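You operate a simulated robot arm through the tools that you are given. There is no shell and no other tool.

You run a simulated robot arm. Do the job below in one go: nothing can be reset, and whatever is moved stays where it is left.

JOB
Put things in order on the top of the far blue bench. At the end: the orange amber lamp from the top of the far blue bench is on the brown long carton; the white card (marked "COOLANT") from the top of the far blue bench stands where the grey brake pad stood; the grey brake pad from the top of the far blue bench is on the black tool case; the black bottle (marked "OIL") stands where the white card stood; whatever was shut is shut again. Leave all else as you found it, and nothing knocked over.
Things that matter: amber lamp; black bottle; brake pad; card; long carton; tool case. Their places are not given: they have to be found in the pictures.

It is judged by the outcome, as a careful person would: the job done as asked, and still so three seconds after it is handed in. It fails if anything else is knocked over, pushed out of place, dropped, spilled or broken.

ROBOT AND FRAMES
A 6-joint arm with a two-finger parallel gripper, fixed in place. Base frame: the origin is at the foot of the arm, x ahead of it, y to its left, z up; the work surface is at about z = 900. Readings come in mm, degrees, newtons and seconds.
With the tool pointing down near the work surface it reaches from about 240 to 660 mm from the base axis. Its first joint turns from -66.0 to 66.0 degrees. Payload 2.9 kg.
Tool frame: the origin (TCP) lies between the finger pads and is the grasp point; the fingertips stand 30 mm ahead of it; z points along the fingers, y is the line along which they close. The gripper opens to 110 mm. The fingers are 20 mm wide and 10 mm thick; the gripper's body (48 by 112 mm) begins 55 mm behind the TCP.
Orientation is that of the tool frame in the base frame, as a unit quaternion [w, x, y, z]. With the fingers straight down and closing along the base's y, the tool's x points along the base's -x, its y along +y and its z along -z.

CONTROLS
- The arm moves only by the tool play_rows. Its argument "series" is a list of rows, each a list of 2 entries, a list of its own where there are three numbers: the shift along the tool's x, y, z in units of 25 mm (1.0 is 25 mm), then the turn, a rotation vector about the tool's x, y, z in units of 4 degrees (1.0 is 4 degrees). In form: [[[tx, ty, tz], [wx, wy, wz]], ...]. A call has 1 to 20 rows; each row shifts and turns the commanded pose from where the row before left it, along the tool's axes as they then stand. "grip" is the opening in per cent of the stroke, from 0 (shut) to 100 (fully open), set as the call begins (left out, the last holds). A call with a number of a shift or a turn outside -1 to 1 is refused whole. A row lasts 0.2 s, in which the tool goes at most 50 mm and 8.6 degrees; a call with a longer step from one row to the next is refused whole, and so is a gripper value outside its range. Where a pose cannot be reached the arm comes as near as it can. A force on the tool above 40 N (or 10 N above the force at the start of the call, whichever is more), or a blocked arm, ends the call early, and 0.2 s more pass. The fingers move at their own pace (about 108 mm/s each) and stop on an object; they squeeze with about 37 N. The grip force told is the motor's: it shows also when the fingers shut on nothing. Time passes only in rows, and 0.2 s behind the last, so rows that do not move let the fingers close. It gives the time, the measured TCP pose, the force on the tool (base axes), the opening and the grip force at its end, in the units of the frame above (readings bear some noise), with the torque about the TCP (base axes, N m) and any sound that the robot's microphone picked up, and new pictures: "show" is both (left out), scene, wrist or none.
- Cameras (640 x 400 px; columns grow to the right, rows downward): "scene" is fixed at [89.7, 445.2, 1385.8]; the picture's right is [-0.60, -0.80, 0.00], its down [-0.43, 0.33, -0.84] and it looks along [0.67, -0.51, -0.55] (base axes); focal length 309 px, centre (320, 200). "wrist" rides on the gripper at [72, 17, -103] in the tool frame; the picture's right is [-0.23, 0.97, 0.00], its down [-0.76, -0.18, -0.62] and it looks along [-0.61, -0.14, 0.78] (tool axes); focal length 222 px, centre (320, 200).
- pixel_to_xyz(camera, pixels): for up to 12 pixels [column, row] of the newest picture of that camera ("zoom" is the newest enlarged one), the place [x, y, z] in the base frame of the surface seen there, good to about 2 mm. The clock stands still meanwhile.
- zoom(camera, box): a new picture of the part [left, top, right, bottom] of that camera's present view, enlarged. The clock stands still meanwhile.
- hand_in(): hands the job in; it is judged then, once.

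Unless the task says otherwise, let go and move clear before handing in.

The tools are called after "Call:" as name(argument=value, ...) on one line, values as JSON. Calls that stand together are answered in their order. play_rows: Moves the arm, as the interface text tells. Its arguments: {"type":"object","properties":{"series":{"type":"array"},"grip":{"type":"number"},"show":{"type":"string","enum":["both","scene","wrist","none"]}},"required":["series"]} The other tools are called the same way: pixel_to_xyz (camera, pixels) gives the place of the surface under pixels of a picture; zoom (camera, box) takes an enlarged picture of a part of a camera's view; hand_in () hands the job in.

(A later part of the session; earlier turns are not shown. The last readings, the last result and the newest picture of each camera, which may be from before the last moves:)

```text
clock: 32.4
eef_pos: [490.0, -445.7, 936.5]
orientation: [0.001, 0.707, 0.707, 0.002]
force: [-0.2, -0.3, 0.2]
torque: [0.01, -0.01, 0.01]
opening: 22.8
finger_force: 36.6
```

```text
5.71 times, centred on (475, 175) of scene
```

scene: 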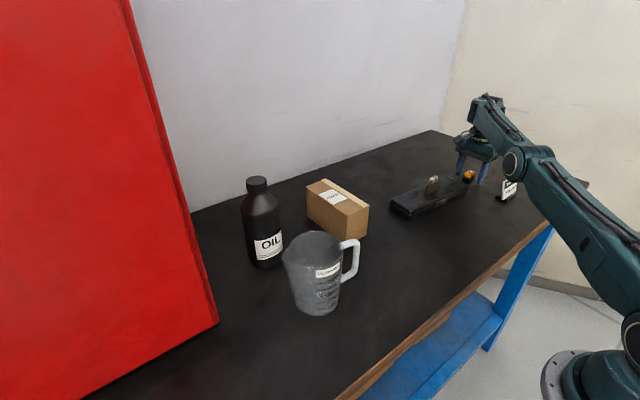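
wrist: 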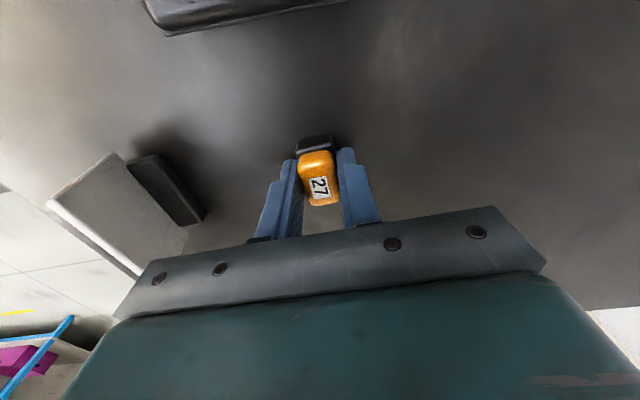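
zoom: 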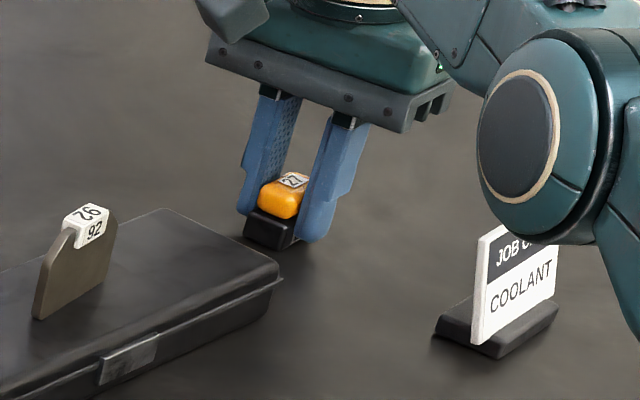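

The lamp is held (22.8 mm, 36.6 N). I'll lift it while drawing inward (the reach shrinks with height), then carry it toward the carton at TCP z ≈ 1060, well above the pad on the case.

Call:
play_rows(series=[[[0, 0, -0.6], [0, 0, 0]], [[0.36, -0.32, -0.88], [0, 0, 0]], [[0.36, -0.32, -0.88], [0, 0, 0]], [[0.36, -0.32, -0.88], [0, 0, 0]], [[0.36, -0.32, -0.88], [0, 0, 0]], [[0.36, -0.32, -0.88], [0, 0, 0]], [[0, 0, 0], [0, 0, 0]]], grip=0)

```text
clock: 34.0
eef_pos: [449.9, -400.7, 1060.0]
orientation: [0.0, 0.707, 0.707, 0.001]
force: [-0.3, 0.6, -1.0]
torque: [0.0, -0.01, -0.04]
opening: 23.1
finger_force: 36.8
```

scene: 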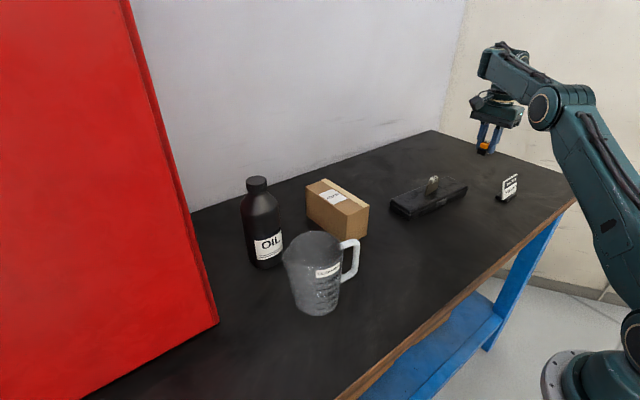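
wrist: 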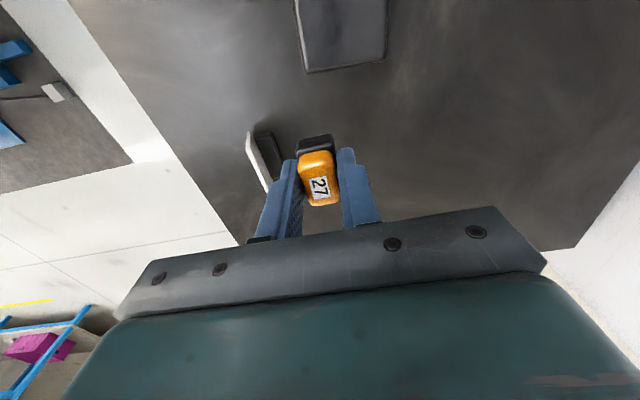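

The lamp is held securely at (450,−401,1060). Now I'll carry it to above the carton centre, about (560,34).

Call:
play_rows(series=[[[0.5, 0.12, -0.2], [0, 0, 0]], [[0.966, 0.2445, -0.2], [0, 0, 0]], [[0.966, 0.2445, 0], [0, 0, 0]], [[0.966, 0.2445, 0], [0, 0, 0]], [[0.966, 0.2445, 0], [0, 0, 0]], [[0.966, 0.2445, 0], [0, 0, 0]], [[0.966, 0.2445, 0], [0, 0, 0]], [[0.966, 0.2445, 0], [0, 0, 0]], [[0.966, 0.2445, 0], [0, 0, 0]], [[0.966, 0.2445, 0], [0, 0, 0]], [[0.966, 0.2445, 0], [0, 0, 0]], [[0.966, 0.2445, 0], [0, 0, 0]], [[0.966, 0.2445, 0], [0, 0, 0]], [[0.966, 0.2445, 0], [0, 0, 0]], [[0.966, 0.2445, 0], [0, 0, 0]], [[0.966, 0.2445, 0], [0, 0, 0]], [[0.966, 0.2445, 0], [0, 0, 0]], [[0.966, 0.2445, 0], [0, 0, 0]], [[0.45, 0.13, 0], [0, 0, 0]], [[0, 0, 0], [0, 0, 0]]], grip=0)

```text
clock: 38.2
eef_pos: [590.0, 15.4, 1093.5]
orientation: [0.001, 0.707, 0.707, 0.001]
force: [-0.5, 0.8, -0.4]
torque: [-0.01, 0.05, -0.02]
opening: 23.2
finger_force: 37.5
out of reach, approached as far as the arm can: row 3, 4, 5, 6, 7, 8, 9, 11
```

scene: 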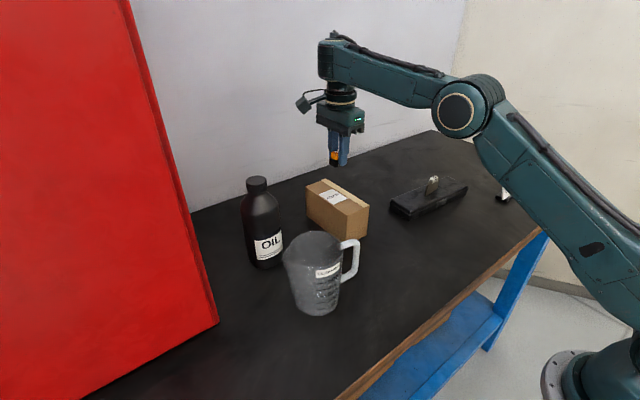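
wrist: 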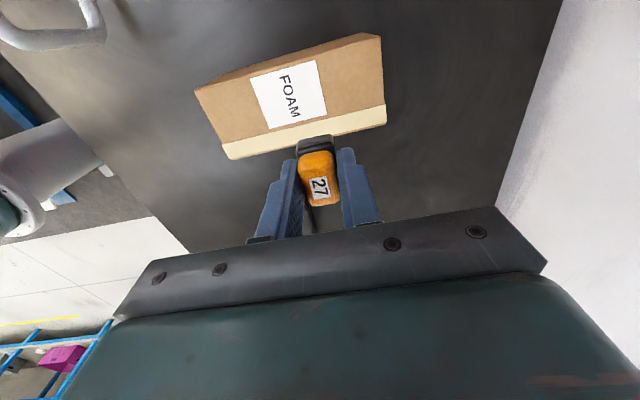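

Some intermediate rows couldn't be met exactly, but the arm ended level at (590,15,1093) with the lamp still held and nothing disturbed. I'll measure the carton's top from this view before aligning.

Call:
pixel_to_xyz(camera="wrist", pixels=[[198, 95], [378, 36], [385, 110], [225, 145], [290, 95], [350, 80], [240, 110], [290, 135], [360, 118], [320, 160], [235, 155], [383, 122]])

Call:
zoom(camera="scene", box=[290, 130, 390, 250])

```text
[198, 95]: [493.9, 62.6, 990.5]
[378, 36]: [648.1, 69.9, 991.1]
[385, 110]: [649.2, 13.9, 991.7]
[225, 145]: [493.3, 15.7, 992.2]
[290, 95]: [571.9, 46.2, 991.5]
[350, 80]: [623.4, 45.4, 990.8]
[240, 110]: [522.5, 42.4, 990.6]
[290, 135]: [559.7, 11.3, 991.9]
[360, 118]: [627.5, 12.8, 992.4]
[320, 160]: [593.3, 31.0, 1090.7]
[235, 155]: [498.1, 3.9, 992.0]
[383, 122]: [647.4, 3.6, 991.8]
```

```text
3.33 times, centred on (340, 190) of scene
```

zoom: 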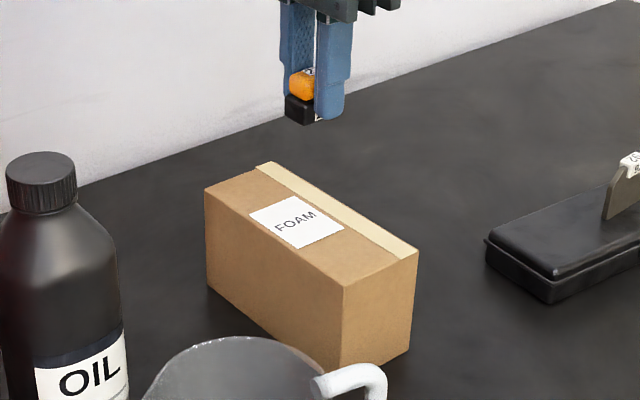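

The carton top is flat at z≈991, spanning x 493–648 and y 0–70. I'll shift to above its centre (565,35) and lower to about 12 mm above it.

Call:
play_rows(series=[[[0.4, -0.5, 0], [0, 0, 0]], [[0.384, -0.5, 0], [0, 0, 0]], [[0, 0, 0.7], [0, 0, 0]], [[0, 0, 0.7], [0, 0, 0]], [[0, 0, 0.6], [0, 0, 0]], [[0, 0, 0.2], [0, 0, 0]], [[0, 0, 0], [0, 0, 0]]], grip=0)

Call:
zoom(camera="scene", box=[290, 130, 390, 250])

```text
clock: 39.8
eef_pos: [590.6, 36.7, 1051.7]
orientation: [0.0, 0.707, 0.707, -0.001]
force: [-0.8, 0.3, -0.1]
torque: [-0.03, -0.03, -0.03]
opening: 22.8
finger_force: 37.0
out of reach, approached as far as the arm can: row 3, 4, 5
```

scene: 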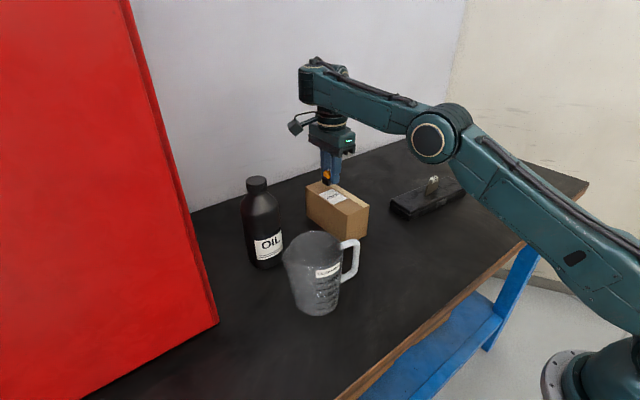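
wrist: 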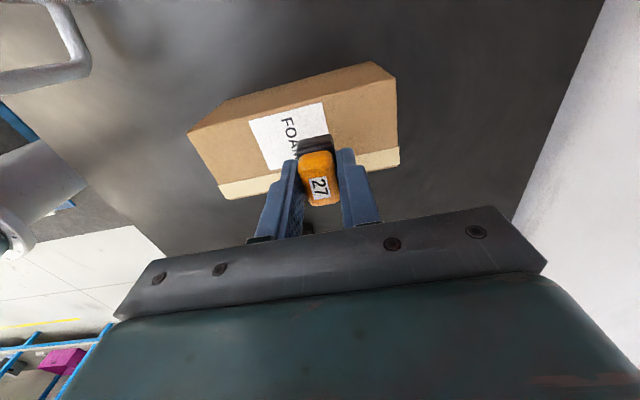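

```text
3.33 times, centred on (340, 190) of scene
```

zoom: 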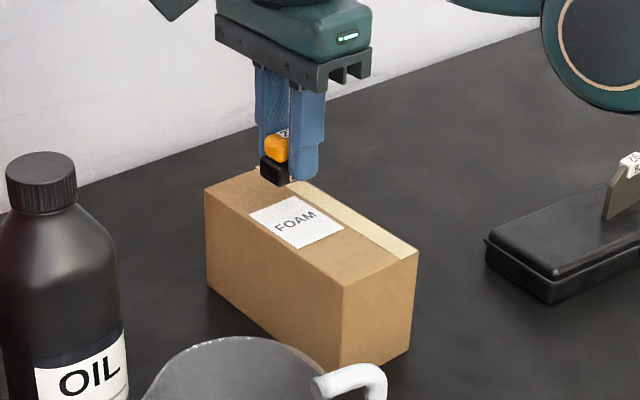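

The arm refuses to go lower with this yaw (a wrist limit: it drifted outward to x≈590 while descending), but (590,37) is still well over the carton. I'll turn the tool back by 20° to get away from the limit, then check.

Call:
play_rows(series=[[[0, 0, 0], [0, 0, -1]], [[0, 0, 0], [0, 0, -1]], [[0, 0, 0], [0, 0, -1]], [[0, 0, 0], [0, 0, -1]], [[0, 0, 0], [0, 0, -1]], [[0, 0, 0], [0, 0, 0]]], grip=0, show="none")

```text
clock: 41.2
eef_pos: [590.4, 36.9, 1052.8]
orientation: [-0.002, 0.573, 0.819, 0.0]
force: [-0.3, -0.1, -0.6]
torque: [0.0, 0.02, -0.05]
opening: 23.1
finger_force: 37.2
```

Yaw is now 70° and the pose is exact. I'll shift inward 18 mm and lower 10 mm, watching whether it is met.

Call:
play_rows(series=[[[0.105, -0.345, 0], [0, 0, 0]], [[0.105, -0.345, 0], [0, 0, 0]], [[0, 0, 0.2], [0, 0, 0]], [[0, 0, 0.2], [0, 0, 0]], [[0, 0, 0], [0, 0, 0]]], grip=0)

Call:
zoom(camera="scene", box=[290, 150, 390, 250])

```text
clock: 42.4
eef_pos: [590.3, 38.3, 1051.9]
orientation: [-0.001, 0.574, 0.819, 0.0]
force: [0.1, -0.9, 0.0]
torque: [0.04, -0.01, 0.01]
opening: 22.7
finger_force: 36.5
out of reach, approached as far as the arm can: row 1, 2, 4
```

scene: 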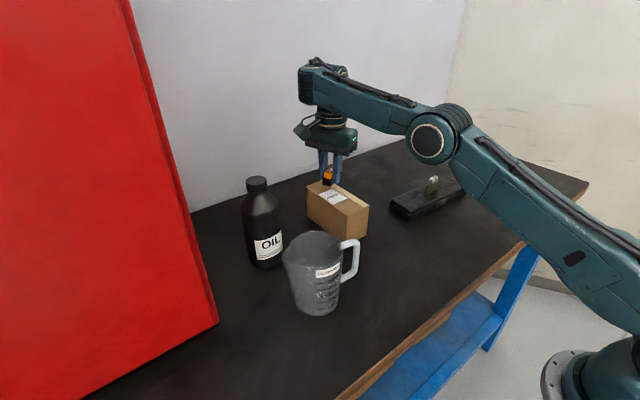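
wrist: 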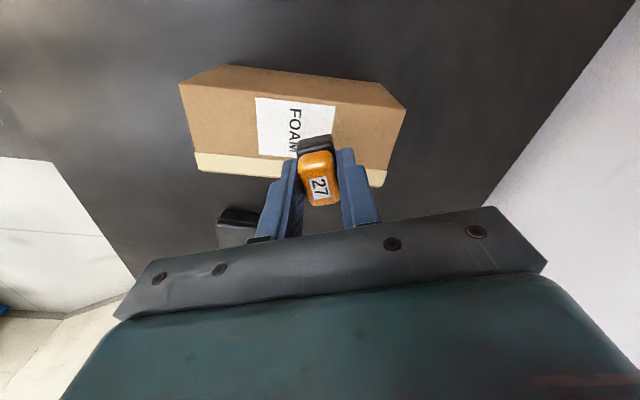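

```text
4.00 times, centred on (340, 200) of scene
```

zoom: 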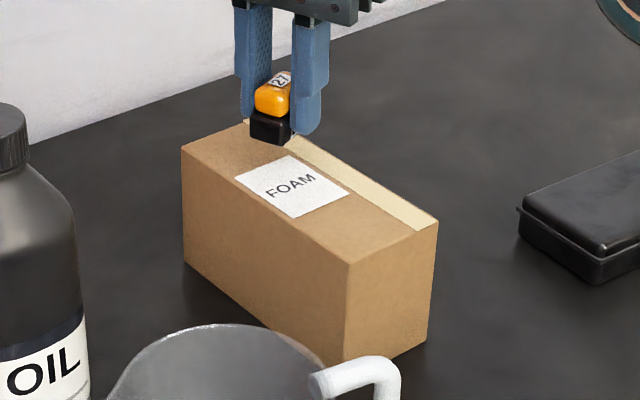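

The turn made no difference, and comparing pictures, the elbow (scene (430,138)) is now lower than the wrist: the arm has slipped into an elbow-low posture, which limits lowering here. I'll measure the arm's joints in the picture to plan a way back to the elbow-high posture.

Call:
pixel_to_xyz(camera="scene", pixels=[[429, 140], [455, 120], [412, 130], [440, 163], [318, 75], [335, 68], [332, 118], [370, 95], [500, 180], [570, 250], [620, 330], [575, 375]])

Call:
zoom(camera="scene", box=[280, 40, 640, 400])

```text
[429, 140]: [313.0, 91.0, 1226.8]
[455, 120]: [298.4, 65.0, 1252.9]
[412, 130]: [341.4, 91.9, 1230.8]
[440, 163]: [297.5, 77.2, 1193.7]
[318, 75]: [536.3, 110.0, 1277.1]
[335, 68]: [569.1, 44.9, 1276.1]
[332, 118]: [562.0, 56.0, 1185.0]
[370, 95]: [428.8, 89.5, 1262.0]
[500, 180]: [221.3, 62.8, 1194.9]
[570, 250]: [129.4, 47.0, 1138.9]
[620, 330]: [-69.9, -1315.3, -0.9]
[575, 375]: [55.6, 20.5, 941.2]
```

```text
1.11 times, centred on (460, 220) of scene
```

zoom: 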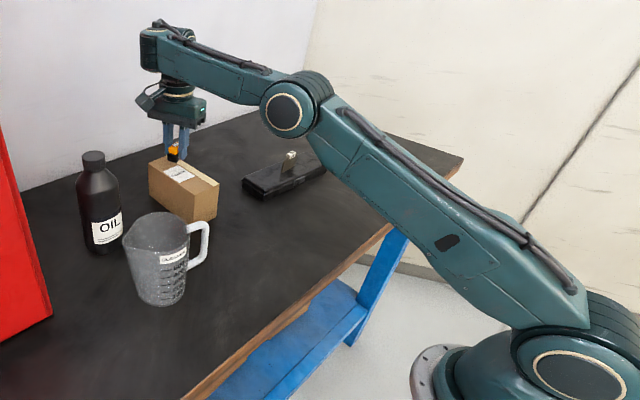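

The arm seems unable to come nearer than r≈590 in its present posture, but the carton extends to x≈648, so I can set the lamp down slightly farther out. I'll move 15 mm outward and lower 15 mm.

Call:
play_rows(series=[[[-0.14, 0.27, 0], [0, 0, 0]], [[-0.14, 0.27, 0], [0, 0, 0]], [[0, 0, 0.2], [0, 0, 0]], [[0, 0, 0.2], [0, 0, 0]], [[0, 0, 0.2], [0, 0, 0]], [[0, 0, 0], [0, 0, 0]]], grip=0)

Call:
zoom(camera="scene", box=[290, 150, 390, 250])

```text
clock: 43.8
eef_pos: [606.0, 35.9, 1037.1]
orientation: [0.0, 0.573, 0.819, 0.0]
force: [-0.5, 0.5, 0.1]
torque: [0.01, -0.02, -0.01]
opening: 23.1
finger_force: 37.0
```

scene: 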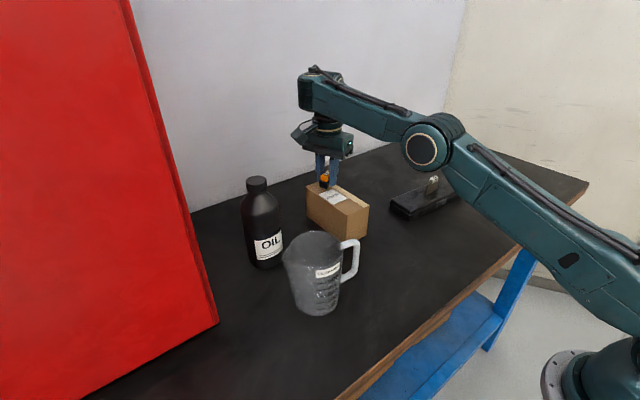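
wrist: 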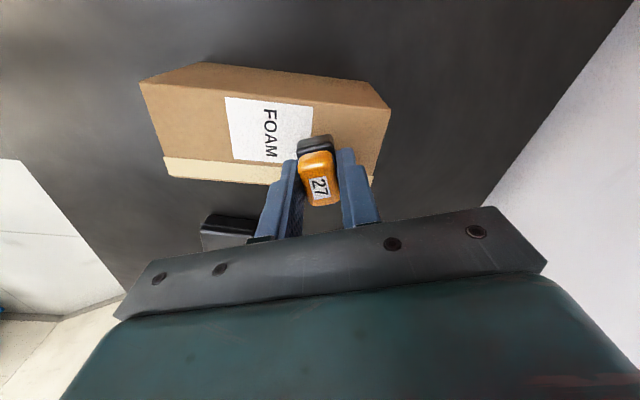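

```text
4.00 times, centred on (340, 200) of scene
```

zoom: 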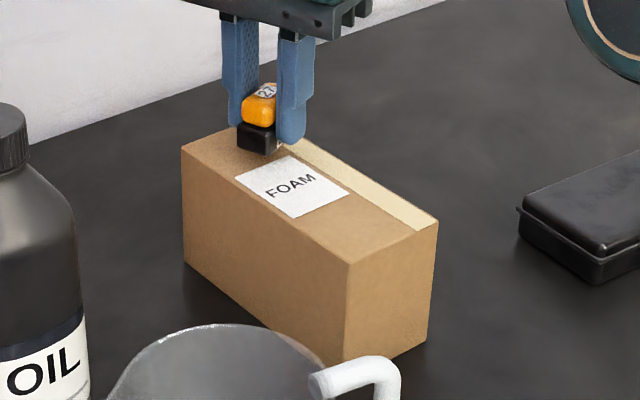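

The pose (606,36,1037) was met exactly. The lamp's bottom should be about 10 mm above the carton; I'll lower 7.5 mm then creep.

Call:
play_rows(series=[[[0, 0, 0.15], [0, 0, 0]], [[0, 0, 0.15], [0, 0, 0]], [[0, 0, 0.04], [0, 0, 0]], [[0, 0, 0], [0, 0, 0]]], grip=0, show="none")

Call:
zoom(camera="scene", box=[310, 150, 370, 210])

```text
clock: 44.8
eef_pos: [605.3, 35.1, 1029.2]
orientation: [0.001, 0.573, 0.82, 0.001]
force: [0.3, 0.2, -1.0]
torque: [0.03, -0.01, 0.0]
opening: 22.6
finger_force: 36.8
```

```text
6.67 times, centred on (340, 180) of scene
```

zoom: 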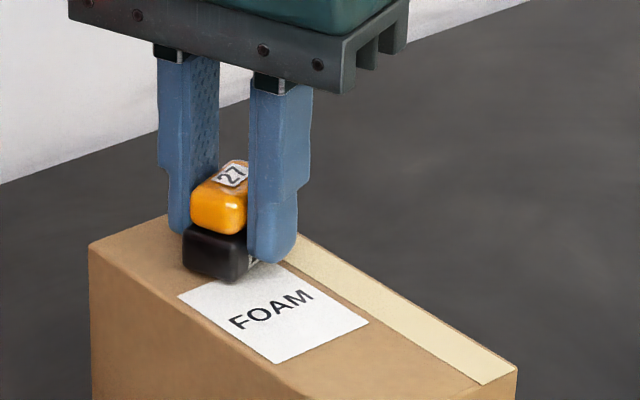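

Still free (−1.0 N) and level, just above the carton. I'll creep in 0.75 mm steps.

Call:
play_rows(series=[[[0, 0, 0.03], [0, 0, 0]], [[0, 0, 0.03], [0, 0, 0]], [[0, 0, 0], [0, 0, 0]]], grip=0, show="none")

```text
clock: 45.6
eef_pos: [603.6, 35.2, 1026.2]
orientation: [0.001, 0.574, 0.819, 0.0]
force: [0.1, 0.0, 0.1]
torque: [-0.01, 0.02, -0.01]
opening: 23.2
finger_force: 37.0
```

Call:
play_rows(series=[[[0, 0, 0.03], [0, 0, 0]], [[0, 0, 0], [0, 0, 0]]], grip=0, show="none")

```text
clock: 46.2
eef_pos: [605.5, 37.3, 1025.6]
orientation: [0.001, 0.573, 0.82, 0.002]
force: [-0.1, -0.6, 2.5]
torque: [0.0, 0.02, 0.01]
opening: 23.0
finger_force: 36.8
```

Force z rose to +2.5 N, so the lamp touches. A last 0.4 mm step to seat it.

Call:
play_rows(series=[[[0, 0, 0.015], [0, 0, 0]], [[0, 0, 0], [0, 0, 0]]], grip=0, show="none")

```text
clock: 46.8
eef_pos: [605.0, 36.1, 1025.4]
orientation: [0.002, 0.573, 0.82, 0.002]
force: [-1.1, 0.9, 6.4]
torque: [0.04, 0.08, 0.01]
opening: 23.0
finger_force: 36.8
```

Seated (6.4 N). I'll open the fingers moderately, to about 48 mm, and look.

Call:
play_rows(series=[[[0, 0, 0], [0, 0, 0]], [[0, 0, 0], [0, 0, 0]], [[0, 0, 0], [0, 0, 0]]], grip=44, show="wrist")

Call:
zoom(camera="scene", box=[300, 140, 380, 220])

```text
clock: 47.6
eef_pos: [605.3, 34.8, 1025.2]
orientation: [0.001, 0.573, 0.819, 0.001]
force: [0.5, 0.2, -1.3]
torque: [-0.01, 0.04, -0.01]
opening: 48.5
finger_force: 0.1
```

wrist: 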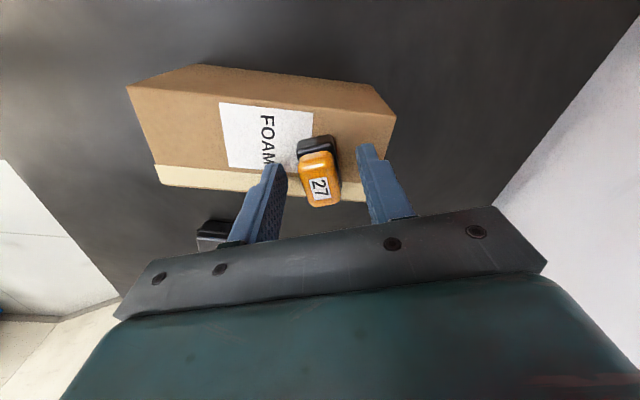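

```text
5.00 times, centred on (340, 180) of scene
```

zoom: 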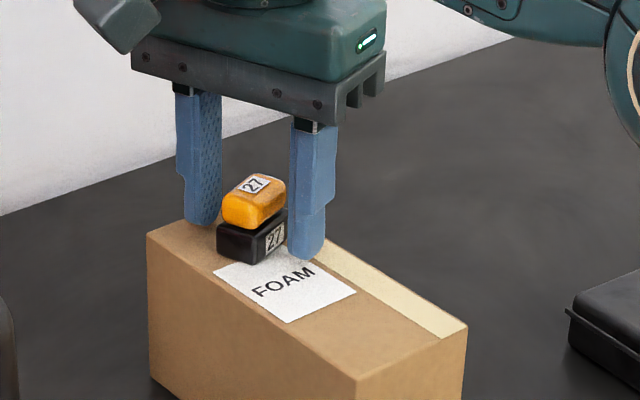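

The lamp rests flat on the carton, fingers clear on both sides. I'll lift straight up 75 mm.

Call:
play_rows(series=[[[0, 0, -0.3], [0, 0, 0]], [[0, 0, -0.5], [0, 0, 0]], [[0, 0, -0.7], [0, 0, 0]], [[0, 0, -0.7], [0, 0, 0]], [[0, 0, -0.8], [0, 0, 0]], [[0, 0, 0], [0, 0, 0]]], grip=44)

Call:
zoom(camera="scene", box=[270, 20, 640, 240])

```text
clock: 49.0
eef_pos: [605.3, 34.5, 1099.0]
orientation: [0.001, 0.574, 0.819, 0.001]
force: [0.1, 0.1, -0.3]
torque: [0.0, 0.01, -0.02]
opening: 48.5
finger_force: 0.0
```

scene: 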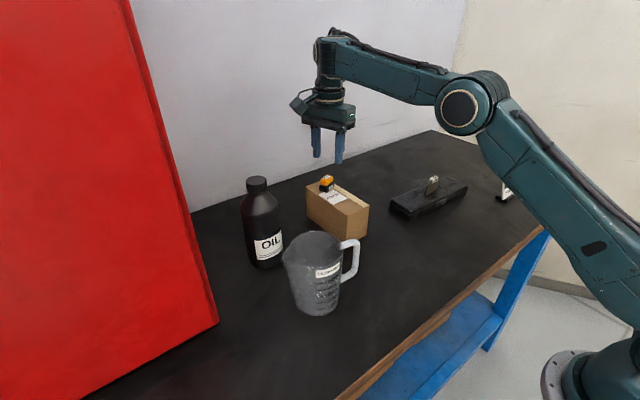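
wrist: 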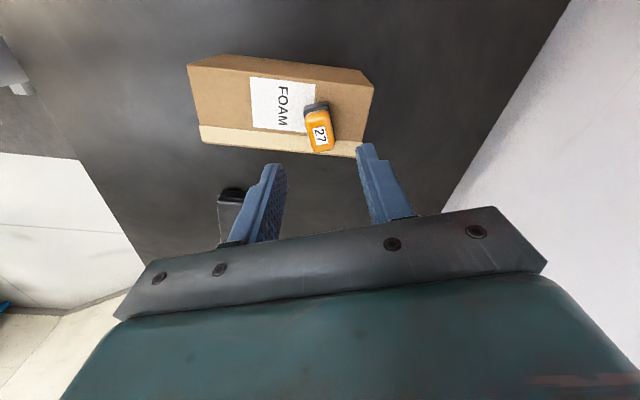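

```text
1.73 times, centred on (455, 130) of scene
```

zoom: 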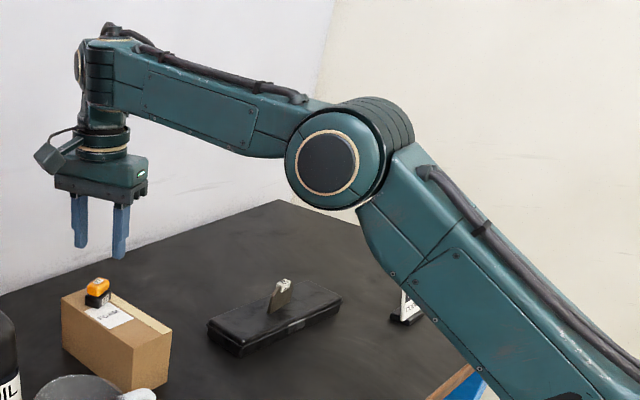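

The lamp stays on the carton. Next I need the arm back in its original posture for nearer targets, so I'll measure the arm's joint positions here.

Call:
pixel_to_xyz(camera="zoom", pixels=[[328, 162], [82, 65], [105, 70], [180, 95], [260, 125], [430, 230], [500, 300], [560, 370], [105, 145], [330, 105], [115, 40], [380, 215]])

Call:
pixel_to_xyz(camera="scene", pixels=[[460, 108], [318, 55], [630, 345], [560, 370], [600, 385], [635, 330], [326, 185], [432, 186], [505, 190]])

```text
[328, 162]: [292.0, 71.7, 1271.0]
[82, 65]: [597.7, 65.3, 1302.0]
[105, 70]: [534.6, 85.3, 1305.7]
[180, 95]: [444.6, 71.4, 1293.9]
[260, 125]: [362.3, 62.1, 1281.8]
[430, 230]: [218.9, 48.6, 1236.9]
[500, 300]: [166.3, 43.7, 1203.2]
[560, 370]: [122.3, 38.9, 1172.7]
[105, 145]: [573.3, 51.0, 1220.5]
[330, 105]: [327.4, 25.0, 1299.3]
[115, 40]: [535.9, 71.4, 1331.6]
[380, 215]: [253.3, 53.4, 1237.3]
```

```text
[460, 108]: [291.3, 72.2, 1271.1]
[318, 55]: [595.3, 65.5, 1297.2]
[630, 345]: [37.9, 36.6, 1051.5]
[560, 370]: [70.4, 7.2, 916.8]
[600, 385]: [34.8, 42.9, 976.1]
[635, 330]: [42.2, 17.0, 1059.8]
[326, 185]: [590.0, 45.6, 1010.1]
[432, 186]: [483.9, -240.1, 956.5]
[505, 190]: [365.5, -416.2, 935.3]
```

The arm is clear of everything at (605,34.5,1099). I'll raise a little and test drawing inward 50 mm to learn whether the limit persists.

Call:
play_rows(series=[[[0, 0, -0.6], [0, 0, 0]], [[0.137, -0.376, 0], [0, 0, 0]], [[0.137, -0.376, 0], [0, 0, 0]], [[0.137, -0.376, 0], [0, 0, 0]], [[0.137, -0.376, 0], [0, 0, 0]], [[0.137, -0.376, 0], [0, 0, 0]], [[0, 0, 0], [0, 0, 0]]], grip=44)

```text
clock: 50.6
eef_pos: [553.5, 35.5, 1114.7]
orientation: [0.0, 0.574, 0.819, 0.001]
force: [-0.2, 1.0, 0.0]
torque: [-0.01, -0.01, 0.02]
opening: 48.5
finger_force: 0.0
```

scene: 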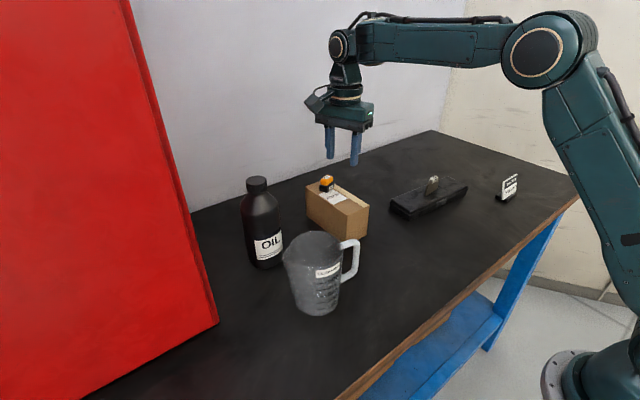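
wrist: 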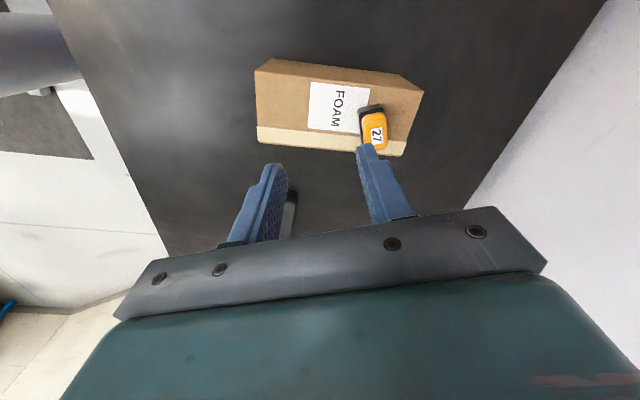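

Drawing inward worked at this height, and the elbow is high again (scene (537,52)), as in the original posture. Now I'll turn the tool back to closing along y (−70°) for the card's side edges.

Call:
play_rows(series=[[[0, 0, 0], [0, 0, -1]], [[0, 0, 0], [0, 0, -1]], [[0, 0, 0], [0, 0, -1]], [[0, 0, 0], [0, 0, -1]], [[0, 0, 0], [0, 0, -1]], [[0, 0, 0], [0, 0, -1]], [[0, 0, 0], [0, 0, -1]], [[0, 0, 0], [0, 0, -1]], [[0, 0, 0], [0, 0, -1]], [[0, 0, 0], [0, 0, -1]], [[0, 0, 0], [0, 0, -1]], [[0, 0, 0], [0, 0, -1]], [[0, 0, 0], [0, 0, -1]], [[0, 0, 0], [0, 0, -1]], [[0, 0, 0], [0, 0, -1]], [[0, 0, 0], [0, 0, -1]], [[0, 0, 0], [0, 0, -1]], [[0, 0, 0], [0, 0, -0.5]], [[0, 0, 0], [0, 0, 0]]], grip=92, show="none")

```text
clock: 54.6
eef_pos: [555.0, 34.7, 1115.0]
orientation: [0.001, -0.001, 1.0, 0.0]
force: [1.0, 0.2, 0.4]
torque: [-0.01, 0.0, -0.01]
opening: 101.3
finger_force: 0.1
```

The yaw is back at default, closing along y. Now I'll travel to above the card, about (369,−444,1080).

Call:
play_rows(series=[[[0.371, -0.958, 0.07], [0, 0, 0]], [[0.371, -0.958, 0.07], [0, 0, 0]], [[0.371, -0.958, 0.07], [0, 0, 0]], [[0.371, -0.958, 0.07], [0, 0, 0]], [[0.371, -0.958, 0.07], [0, 0, 0]], [[0.371, -0.958, 0.07], [0, 0, 0]], [[0.371, -0.958, 0.07], [0, 0, 0]], [[0.371, -0.958, 0.07], [0, 0, 0]], [[0.371, -0.958, 0.07], [0, 0, 0]], [[0.371, -0.958, 0.07], [0, 0, 0]], [[0.371, -0.958, 0.07], [0, 0, 0]], [[0.371, -0.958, 0.07], [0, 0, 0]], [[0.371, -0.958, 0.07], [0, 0, 0]], [[0.371, -0.958, 0.07], [0, 0, 0]], [[0.371, -0.958, 0.07], [0, 0, 0]], [[0.371, -0.958, 0.07], [0, 0, 0]], [[0.371, -0.958, 0.07], [0, 0, 0]], [[0.371, -0.958, 0.07], [0, 0, 0]], [[0.371, -0.958, 0.07], [0, 0, 0]], [[0.371, -0.958, 0.07], [0, 0, 0]]], grip=92)

```text
clock: 58.8
eef_pos: [369.8, -443.3, 1080.1]
orientation: [0.001, 0.0, 1.0, 0.0]
force: [0.5, -0.7, 0.5]
torque: [0.01, -0.03, 0.02]
opening: 101.2
finger_force: 0.0
```

scene: 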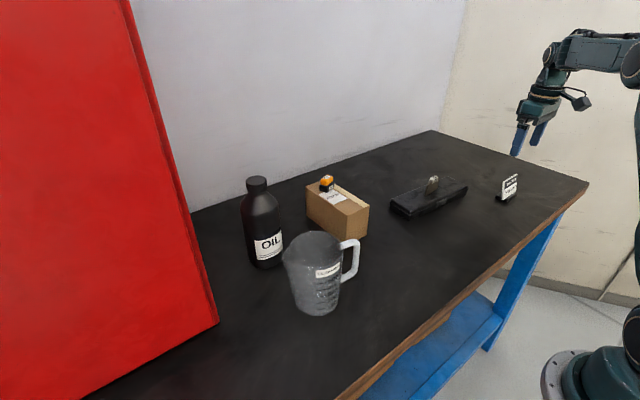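
wrist: 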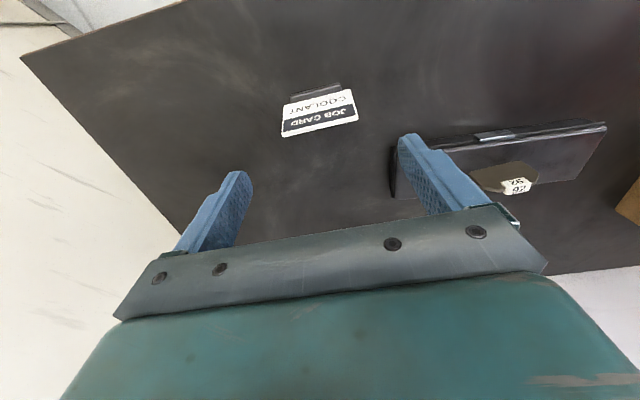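

All rows were met; the wrist view shows the card at (320,112) between the fingers. I'll re-measure its edges before descending.

Call:
pixel_to_xyz(camera="wrist", pixels=[[284, 135], [356, 118], [284, 107], [351, 91], [320, 112], [292, 97], [340, 85], [320, 127]])

Call:
zoom(camera="wrist", box=[260, 70, 380, 150])

```text
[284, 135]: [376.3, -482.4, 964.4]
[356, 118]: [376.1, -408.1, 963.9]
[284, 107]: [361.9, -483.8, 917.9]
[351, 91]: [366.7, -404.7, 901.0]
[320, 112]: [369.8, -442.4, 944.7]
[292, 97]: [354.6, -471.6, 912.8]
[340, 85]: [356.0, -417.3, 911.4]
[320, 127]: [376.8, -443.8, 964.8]
```

```text
5.00 times, centred on (320, 110) of wrist
```

zoom: 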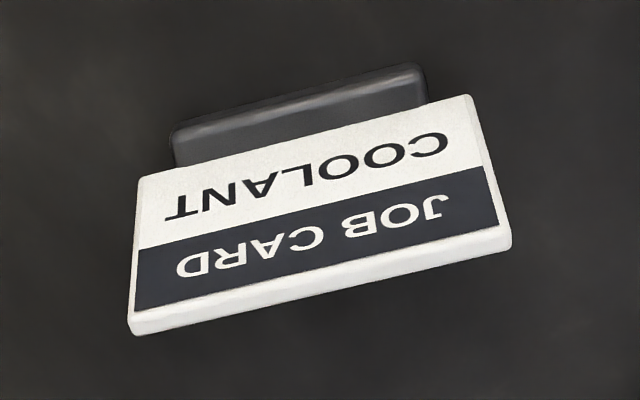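

The card is centred at about (369,−445), spanning y −407 to −483. I'll shift 1.5 mm in y and descend in two stages.

Call:
play_rows(series=[[[0, -0.06, 0.5], [0, 0, 0]], [[0, 0, 0.8], [0, 0, 0]], [[0, 0, 0.8], [0, 0, 0]], [[0, 0, 0.8], [0, 0, 0]], [[0, 0, 0.7], [0, 0, 0]], [[0, 0, 0], [0, 0, 0]]], grip=92)

Call:
zoom(camera="scene", box=[470, 130, 560, 210])

```text
clock: 60.2
eef_pos: [368.4, -445.9, 989.5]
orientation: [0.0, 0.001, 1.0, 0.0]
force: [-0.7, 0.6, 0.0]
torque: [-0.03, 0.05, 0.02]
opening: 101.4
finger_force: 0.0
```

scene: 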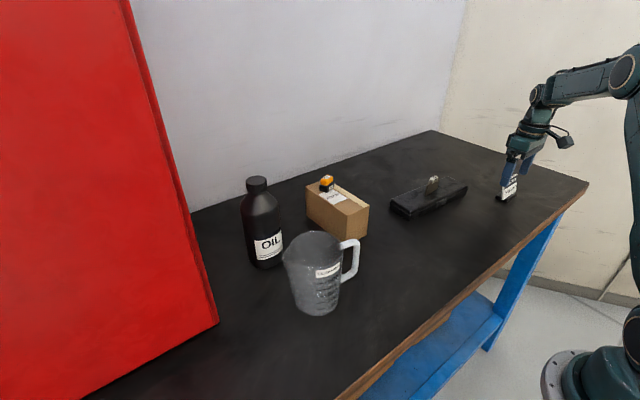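
wrist: 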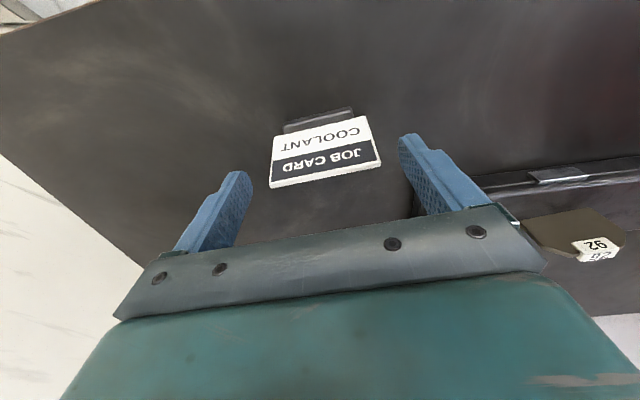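

```text
5.00 times, centred on (515, 170) of scene
```

zoom: 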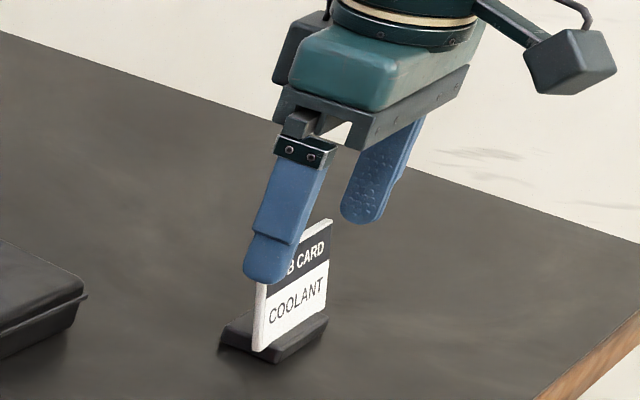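

Fingers straddle the card with even gaps. I'll descend the remaining 49 mm to TCP z ≈ 940.

Call:
play_rows(series=[[[0, 0, 0.5], [0, 0, 0]], [[0, 0, 0.5], [0, 0, 0]], [[0, 0, 0.5], [0, 0, 0]], [[0, 0, 0.46], [0, 0, 0]], [[0, 0, 0], [0, 0, 0]]], grip=92)

Call:
zoom(camera="scene", box=[470, 140, 550, 210])

```text
clock: 61.4
eef_pos: [369.4, -443.9, 939.6]
orientation: [0.001, 0.001, 1.0, 0.0]
force: [0.3, 0.8, 0.1]
torque: [0.03, -0.03, 0.0]
opening: 101.1
finger_force: 0.0
```

scene: 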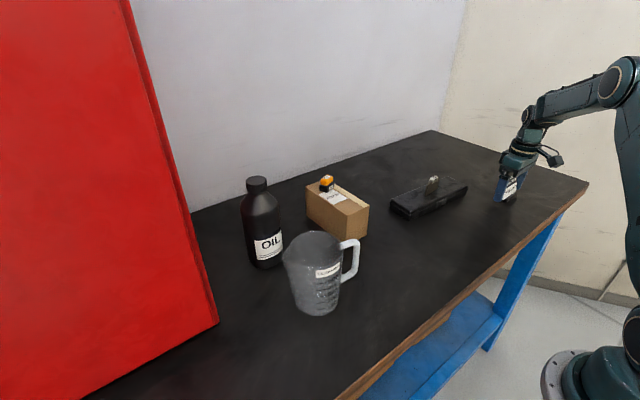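
wrist: 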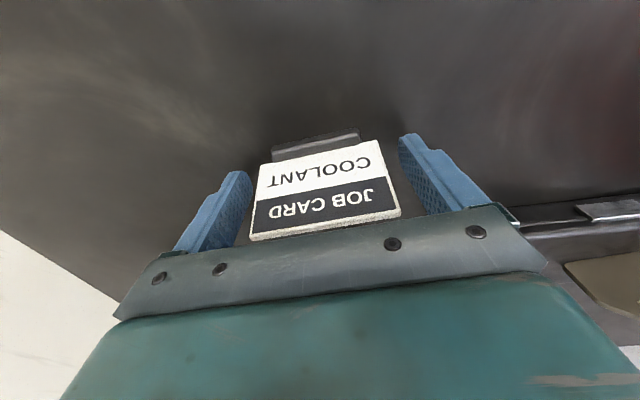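

```text
5.71 times, centred on (510, 175) of scene
```

zoom: 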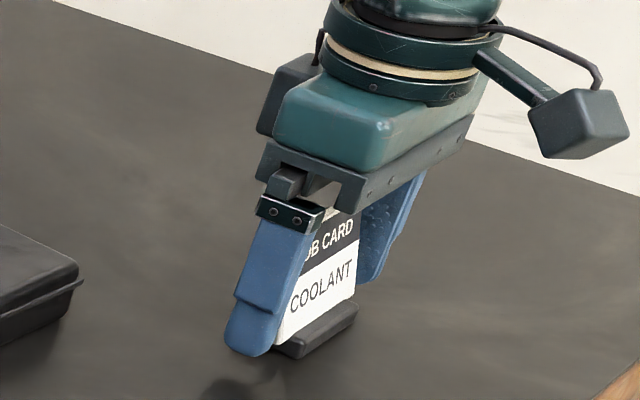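

The card sits between the fingers, palm clear of its top. Closing on the side edges now.

Call:
play_rows(series=[[[0, 0, 0], [0, 0, 0]], [[0, 0, 0], [0, 0, 0]], [[0, 0, 0], [0, 0, 0]], [[0, 0, 0], [0, 0, 0]]], grip=0)

Call:
zoom(camera="scene", box=[470, 140, 550, 210])

```text
clock: 62.4
eef_pos: [369.5, -445.3, 939.4]
orientation: [0.002, 0.0, 1.0, 0.0]
force: [0.5, 0.8, 0.1]
torque: [0.0, -0.01, 0.02]
opening: 78.4
finger_force: 37.1
```

scene: 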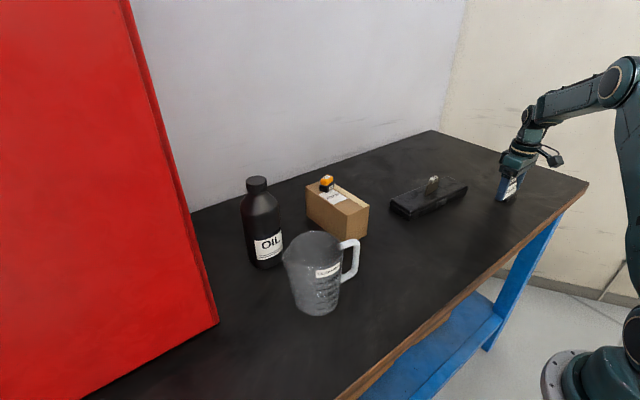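
wrist: 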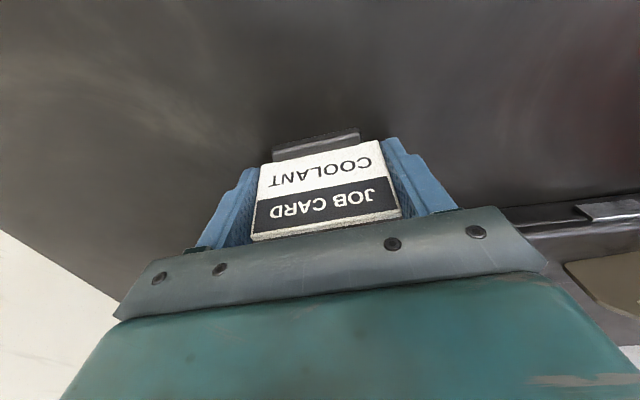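

```text
5.71 times, centred on (510, 175) of scene
```

zoom: 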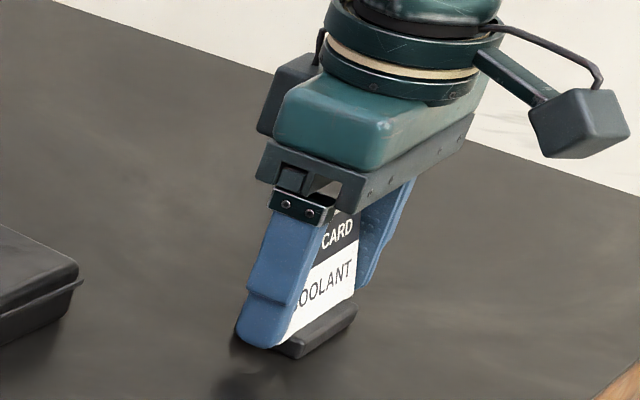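

The card is gripped (78.4 mm, 37 N). I'll lift 20 mm gently and check that it stays level.

Call:
play_rows(series=[[[0, 0, -0.2], [0, 0, 0]], [[0, 0, -0.3], [0, 0, 0]], [[0, 0, -0.3], [0, 0, 0]], [[0, 0, 0], [0, 0, 0]]], grip=0, show="wrist")

Call:
zoom(camera="scene", box=[470, 140, 550, 210])

```text
clock: 63.4
eef_pos: [370.4, -444.3, 959.6]
orientation: [0.002, 0.0, 1.0, 0.0]
force: [-0.5, -0.3, 0.5]
torque: [0.0, -0.03, 0.0]
opening: 78.6
finger_force: 36.6
```

wrist: 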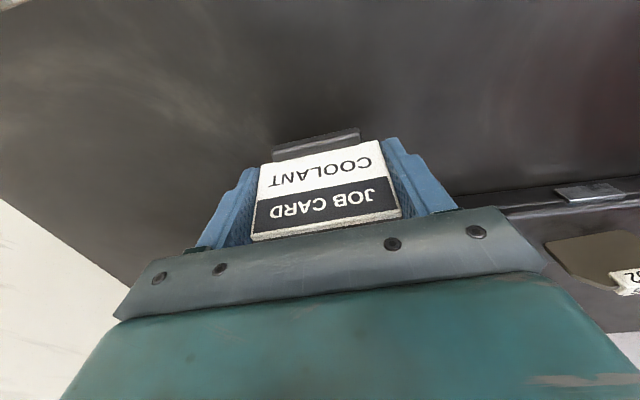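

```text
5.71 times, centred on (510, 175) of scene
```

zoom: 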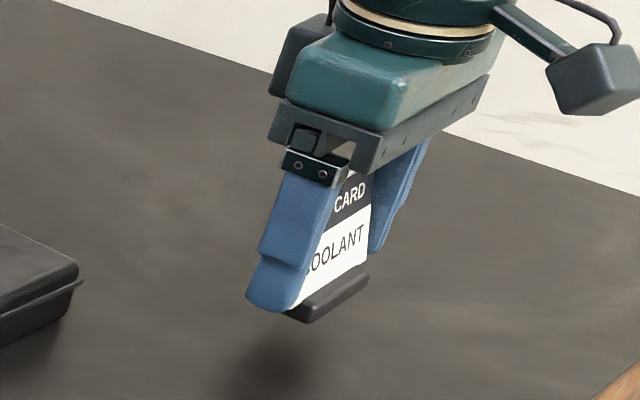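

The card came up with its foot and hasn't shifted in the grip. I'll raise 30 mm more and carry it along to the brake pad's old place.

Call:
play_rows(series=[[[0, 0.3, -0.6], [0, 0, 0]], [[0.04, 0.9, -0.6], [0, 0, 0]], [[0.042, 0.965, 0], [0, 0, 0]], [[0.042, 0.965, 0], [0, 0, 0]], [[0.042, 0.965, 0], [0, 0, 0]], [[0.042, 0.965, 0], [0, 0, 0]], [[0.042, 0.965, 0], [0, 0, 0]], [[0.042, 0.965, 0], [0, 0, 0]], [[0.042, 0.965, 0], [0, 0, 0]], [[0.042, 0.965, 0], [0, 0, 0]], [[0.042, 0.965, 0], [0, 0, 0]], [[0.042, 0.965, 0], [0, 0, 0]], [[0.042, 0.965, 0], [0, 0, 0]], [[0.042, 0.965, 0], [0, 0, 0]], [[0.042, 0.965, 0], [0, 0, 0]], [[0.042, 0.965, 0], [0, 0, 0]], [[0.042, 0.965, 0], [0, 0, 0]], [[0.042, 0.965, 0], [0, 0, 0]], [[0.09, 0.94, 0], [0, 0, 0]], [[0, 0, 0], [0, 0, 0]]], grip=0)

```text
clock: 67.6
eef_pos: [349.4, -4.8, 991.4]
orientation: [0.001, 0.0, 1.0, 0.0]
force: [0.1, 0.4, -0.6]
torque: [0.02, 0.01, -0.03]
opening: 78.5
finger_force: 36.9
```

scene: 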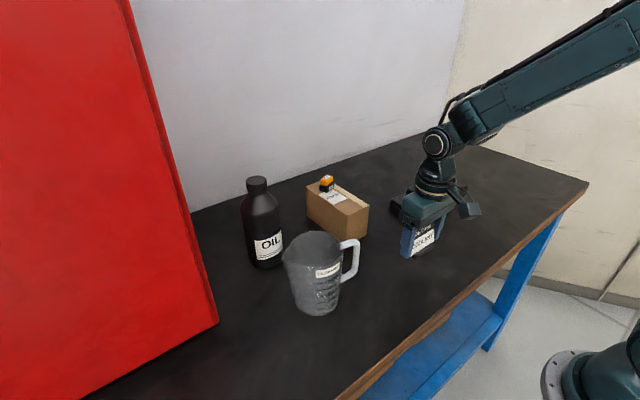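
wrist: 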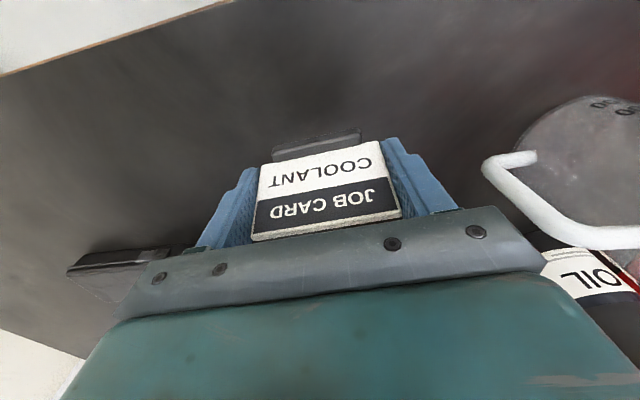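

The card hangs over the old pad spot at (349,−5), jug well away on the right. I'll lower 46 mm, then creep to contact.

Call:
play_rows(series=[[[0, 0, 0.5], [0, 0, 0]], [[0, 0, 0.6], [0, 0, 0]], [[0, 0, 0.5], [0, 0, 0]], [[0, 0, 0.24], [0, 0, 0]], [[0, 0, 0], [0, 0, 0]]], grip=0, show="none")

Call:
zoom(camera="scene", box=[370, 200, 470, 290])

```text
clock: 68.8
eef_pos: [348.0, -3.8, 943.6]
orientation: [0.001, 0.0, 1.0, 0.001]
force: [-0.7, 0.5, -0.2]
torque: [0.01, 0.0, 0.0]
opening: 78.3
finger_force: 37.0
```

```text
4.44 times, centred on (420, 245) of scene
```

zoom: 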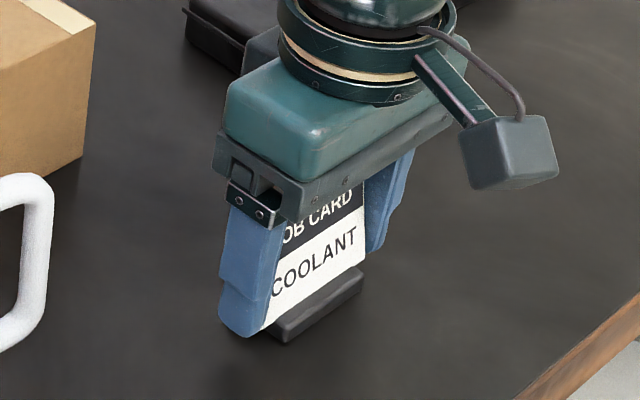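

The card's foot is level and just above the bench. Creeping down in small steps now.

Call:
play_rows(series=[[[0, 0, 0.04], [0, 0, 0]], [[0, 0, 0.04], [0, 0, 0]], [[0, 0, 0.04], [0, 0, 0]], [[0, 0, 0], [0, 0, 0]]], grip=0, show="none")

```text
clock: 69.8
eef_pos: [349.2, -4.0, 940.2]
orientation: [0.001, 0.001, 1.0, 0.0]
force: [-1.2, -0.2, -1.3]
torque: [0.0, -0.01, -0.02]
opening: 78.7
finger_force: 37.5
```

Call:
play_rows(series=[[[0, 0, 0.03], [0, 0, 0]], [[0, 0, 0.03], [0, 0, 0]], [[0, 0, 0], [0, 0, 0]]], grip=0, show="none")

```text
clock: 70.6
eef_pos: [347.9, -5.3, 939.2]
orientation: [0.001, 0.001, 1.0, 0.0]
force: [-0.2, -0.7, 1.9]
torque: [-0.13, 0.01, -0.04]
opening: 78.3
finger_force: 36.8
```

Force z is up to +1.9 N: first touch. One more 0.5 mm step to seat the foot.

Call:
play_rows(series=[[[0, 0, 0.02], [0, 0, 0]], [[0, 0, 0], [0, 0, 0]]], grip=0, show="none")

```text
clock: 71.2
eef_pos: [348.1, -4.2, 941.1]
orientation: [0.001, 0.0, 1.0, 0.0]
force: [-0.9, -1.7, 10.9]
torque: [-0.18, 0.11, -0.02]
opening: 78.6
finger_force: 36.5
```

The foot is firmly on the bench (10.9 N). Opening the fingers now.

Call:
play_rows(series=[[[0, 0, 0], [0, 0, 0]], [[0, 0, 0], [0, 0, 0]], [[0, 0, 0], [0, 0, 0]]], grip=95)

Call:
zoom(camera="scene", box=[370, 200, 470, 290])

```text
clock: 72.0
eef_pos: [347.1, -4.5, 939.2]
orientation: [0.001, 0.0, 1.0, 0.0]
force: [0.3, -0.5, 0.1]
torque: [-0.03, 0.02, -0.04]
opening: 104.4
finger_force: 0.1
```

scene: 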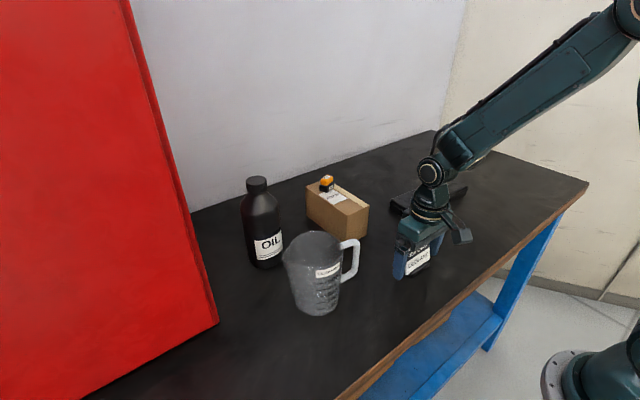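
wrist: 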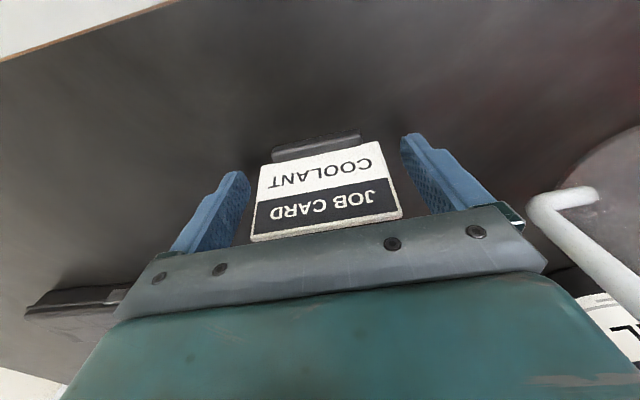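

```text
4.44 times, centred on (420, 245) of scene
```

zoom: 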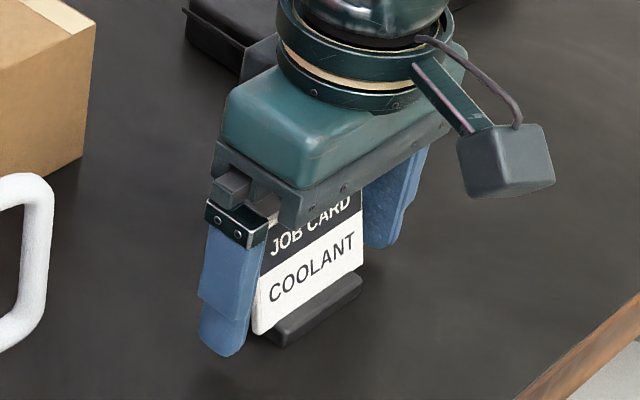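

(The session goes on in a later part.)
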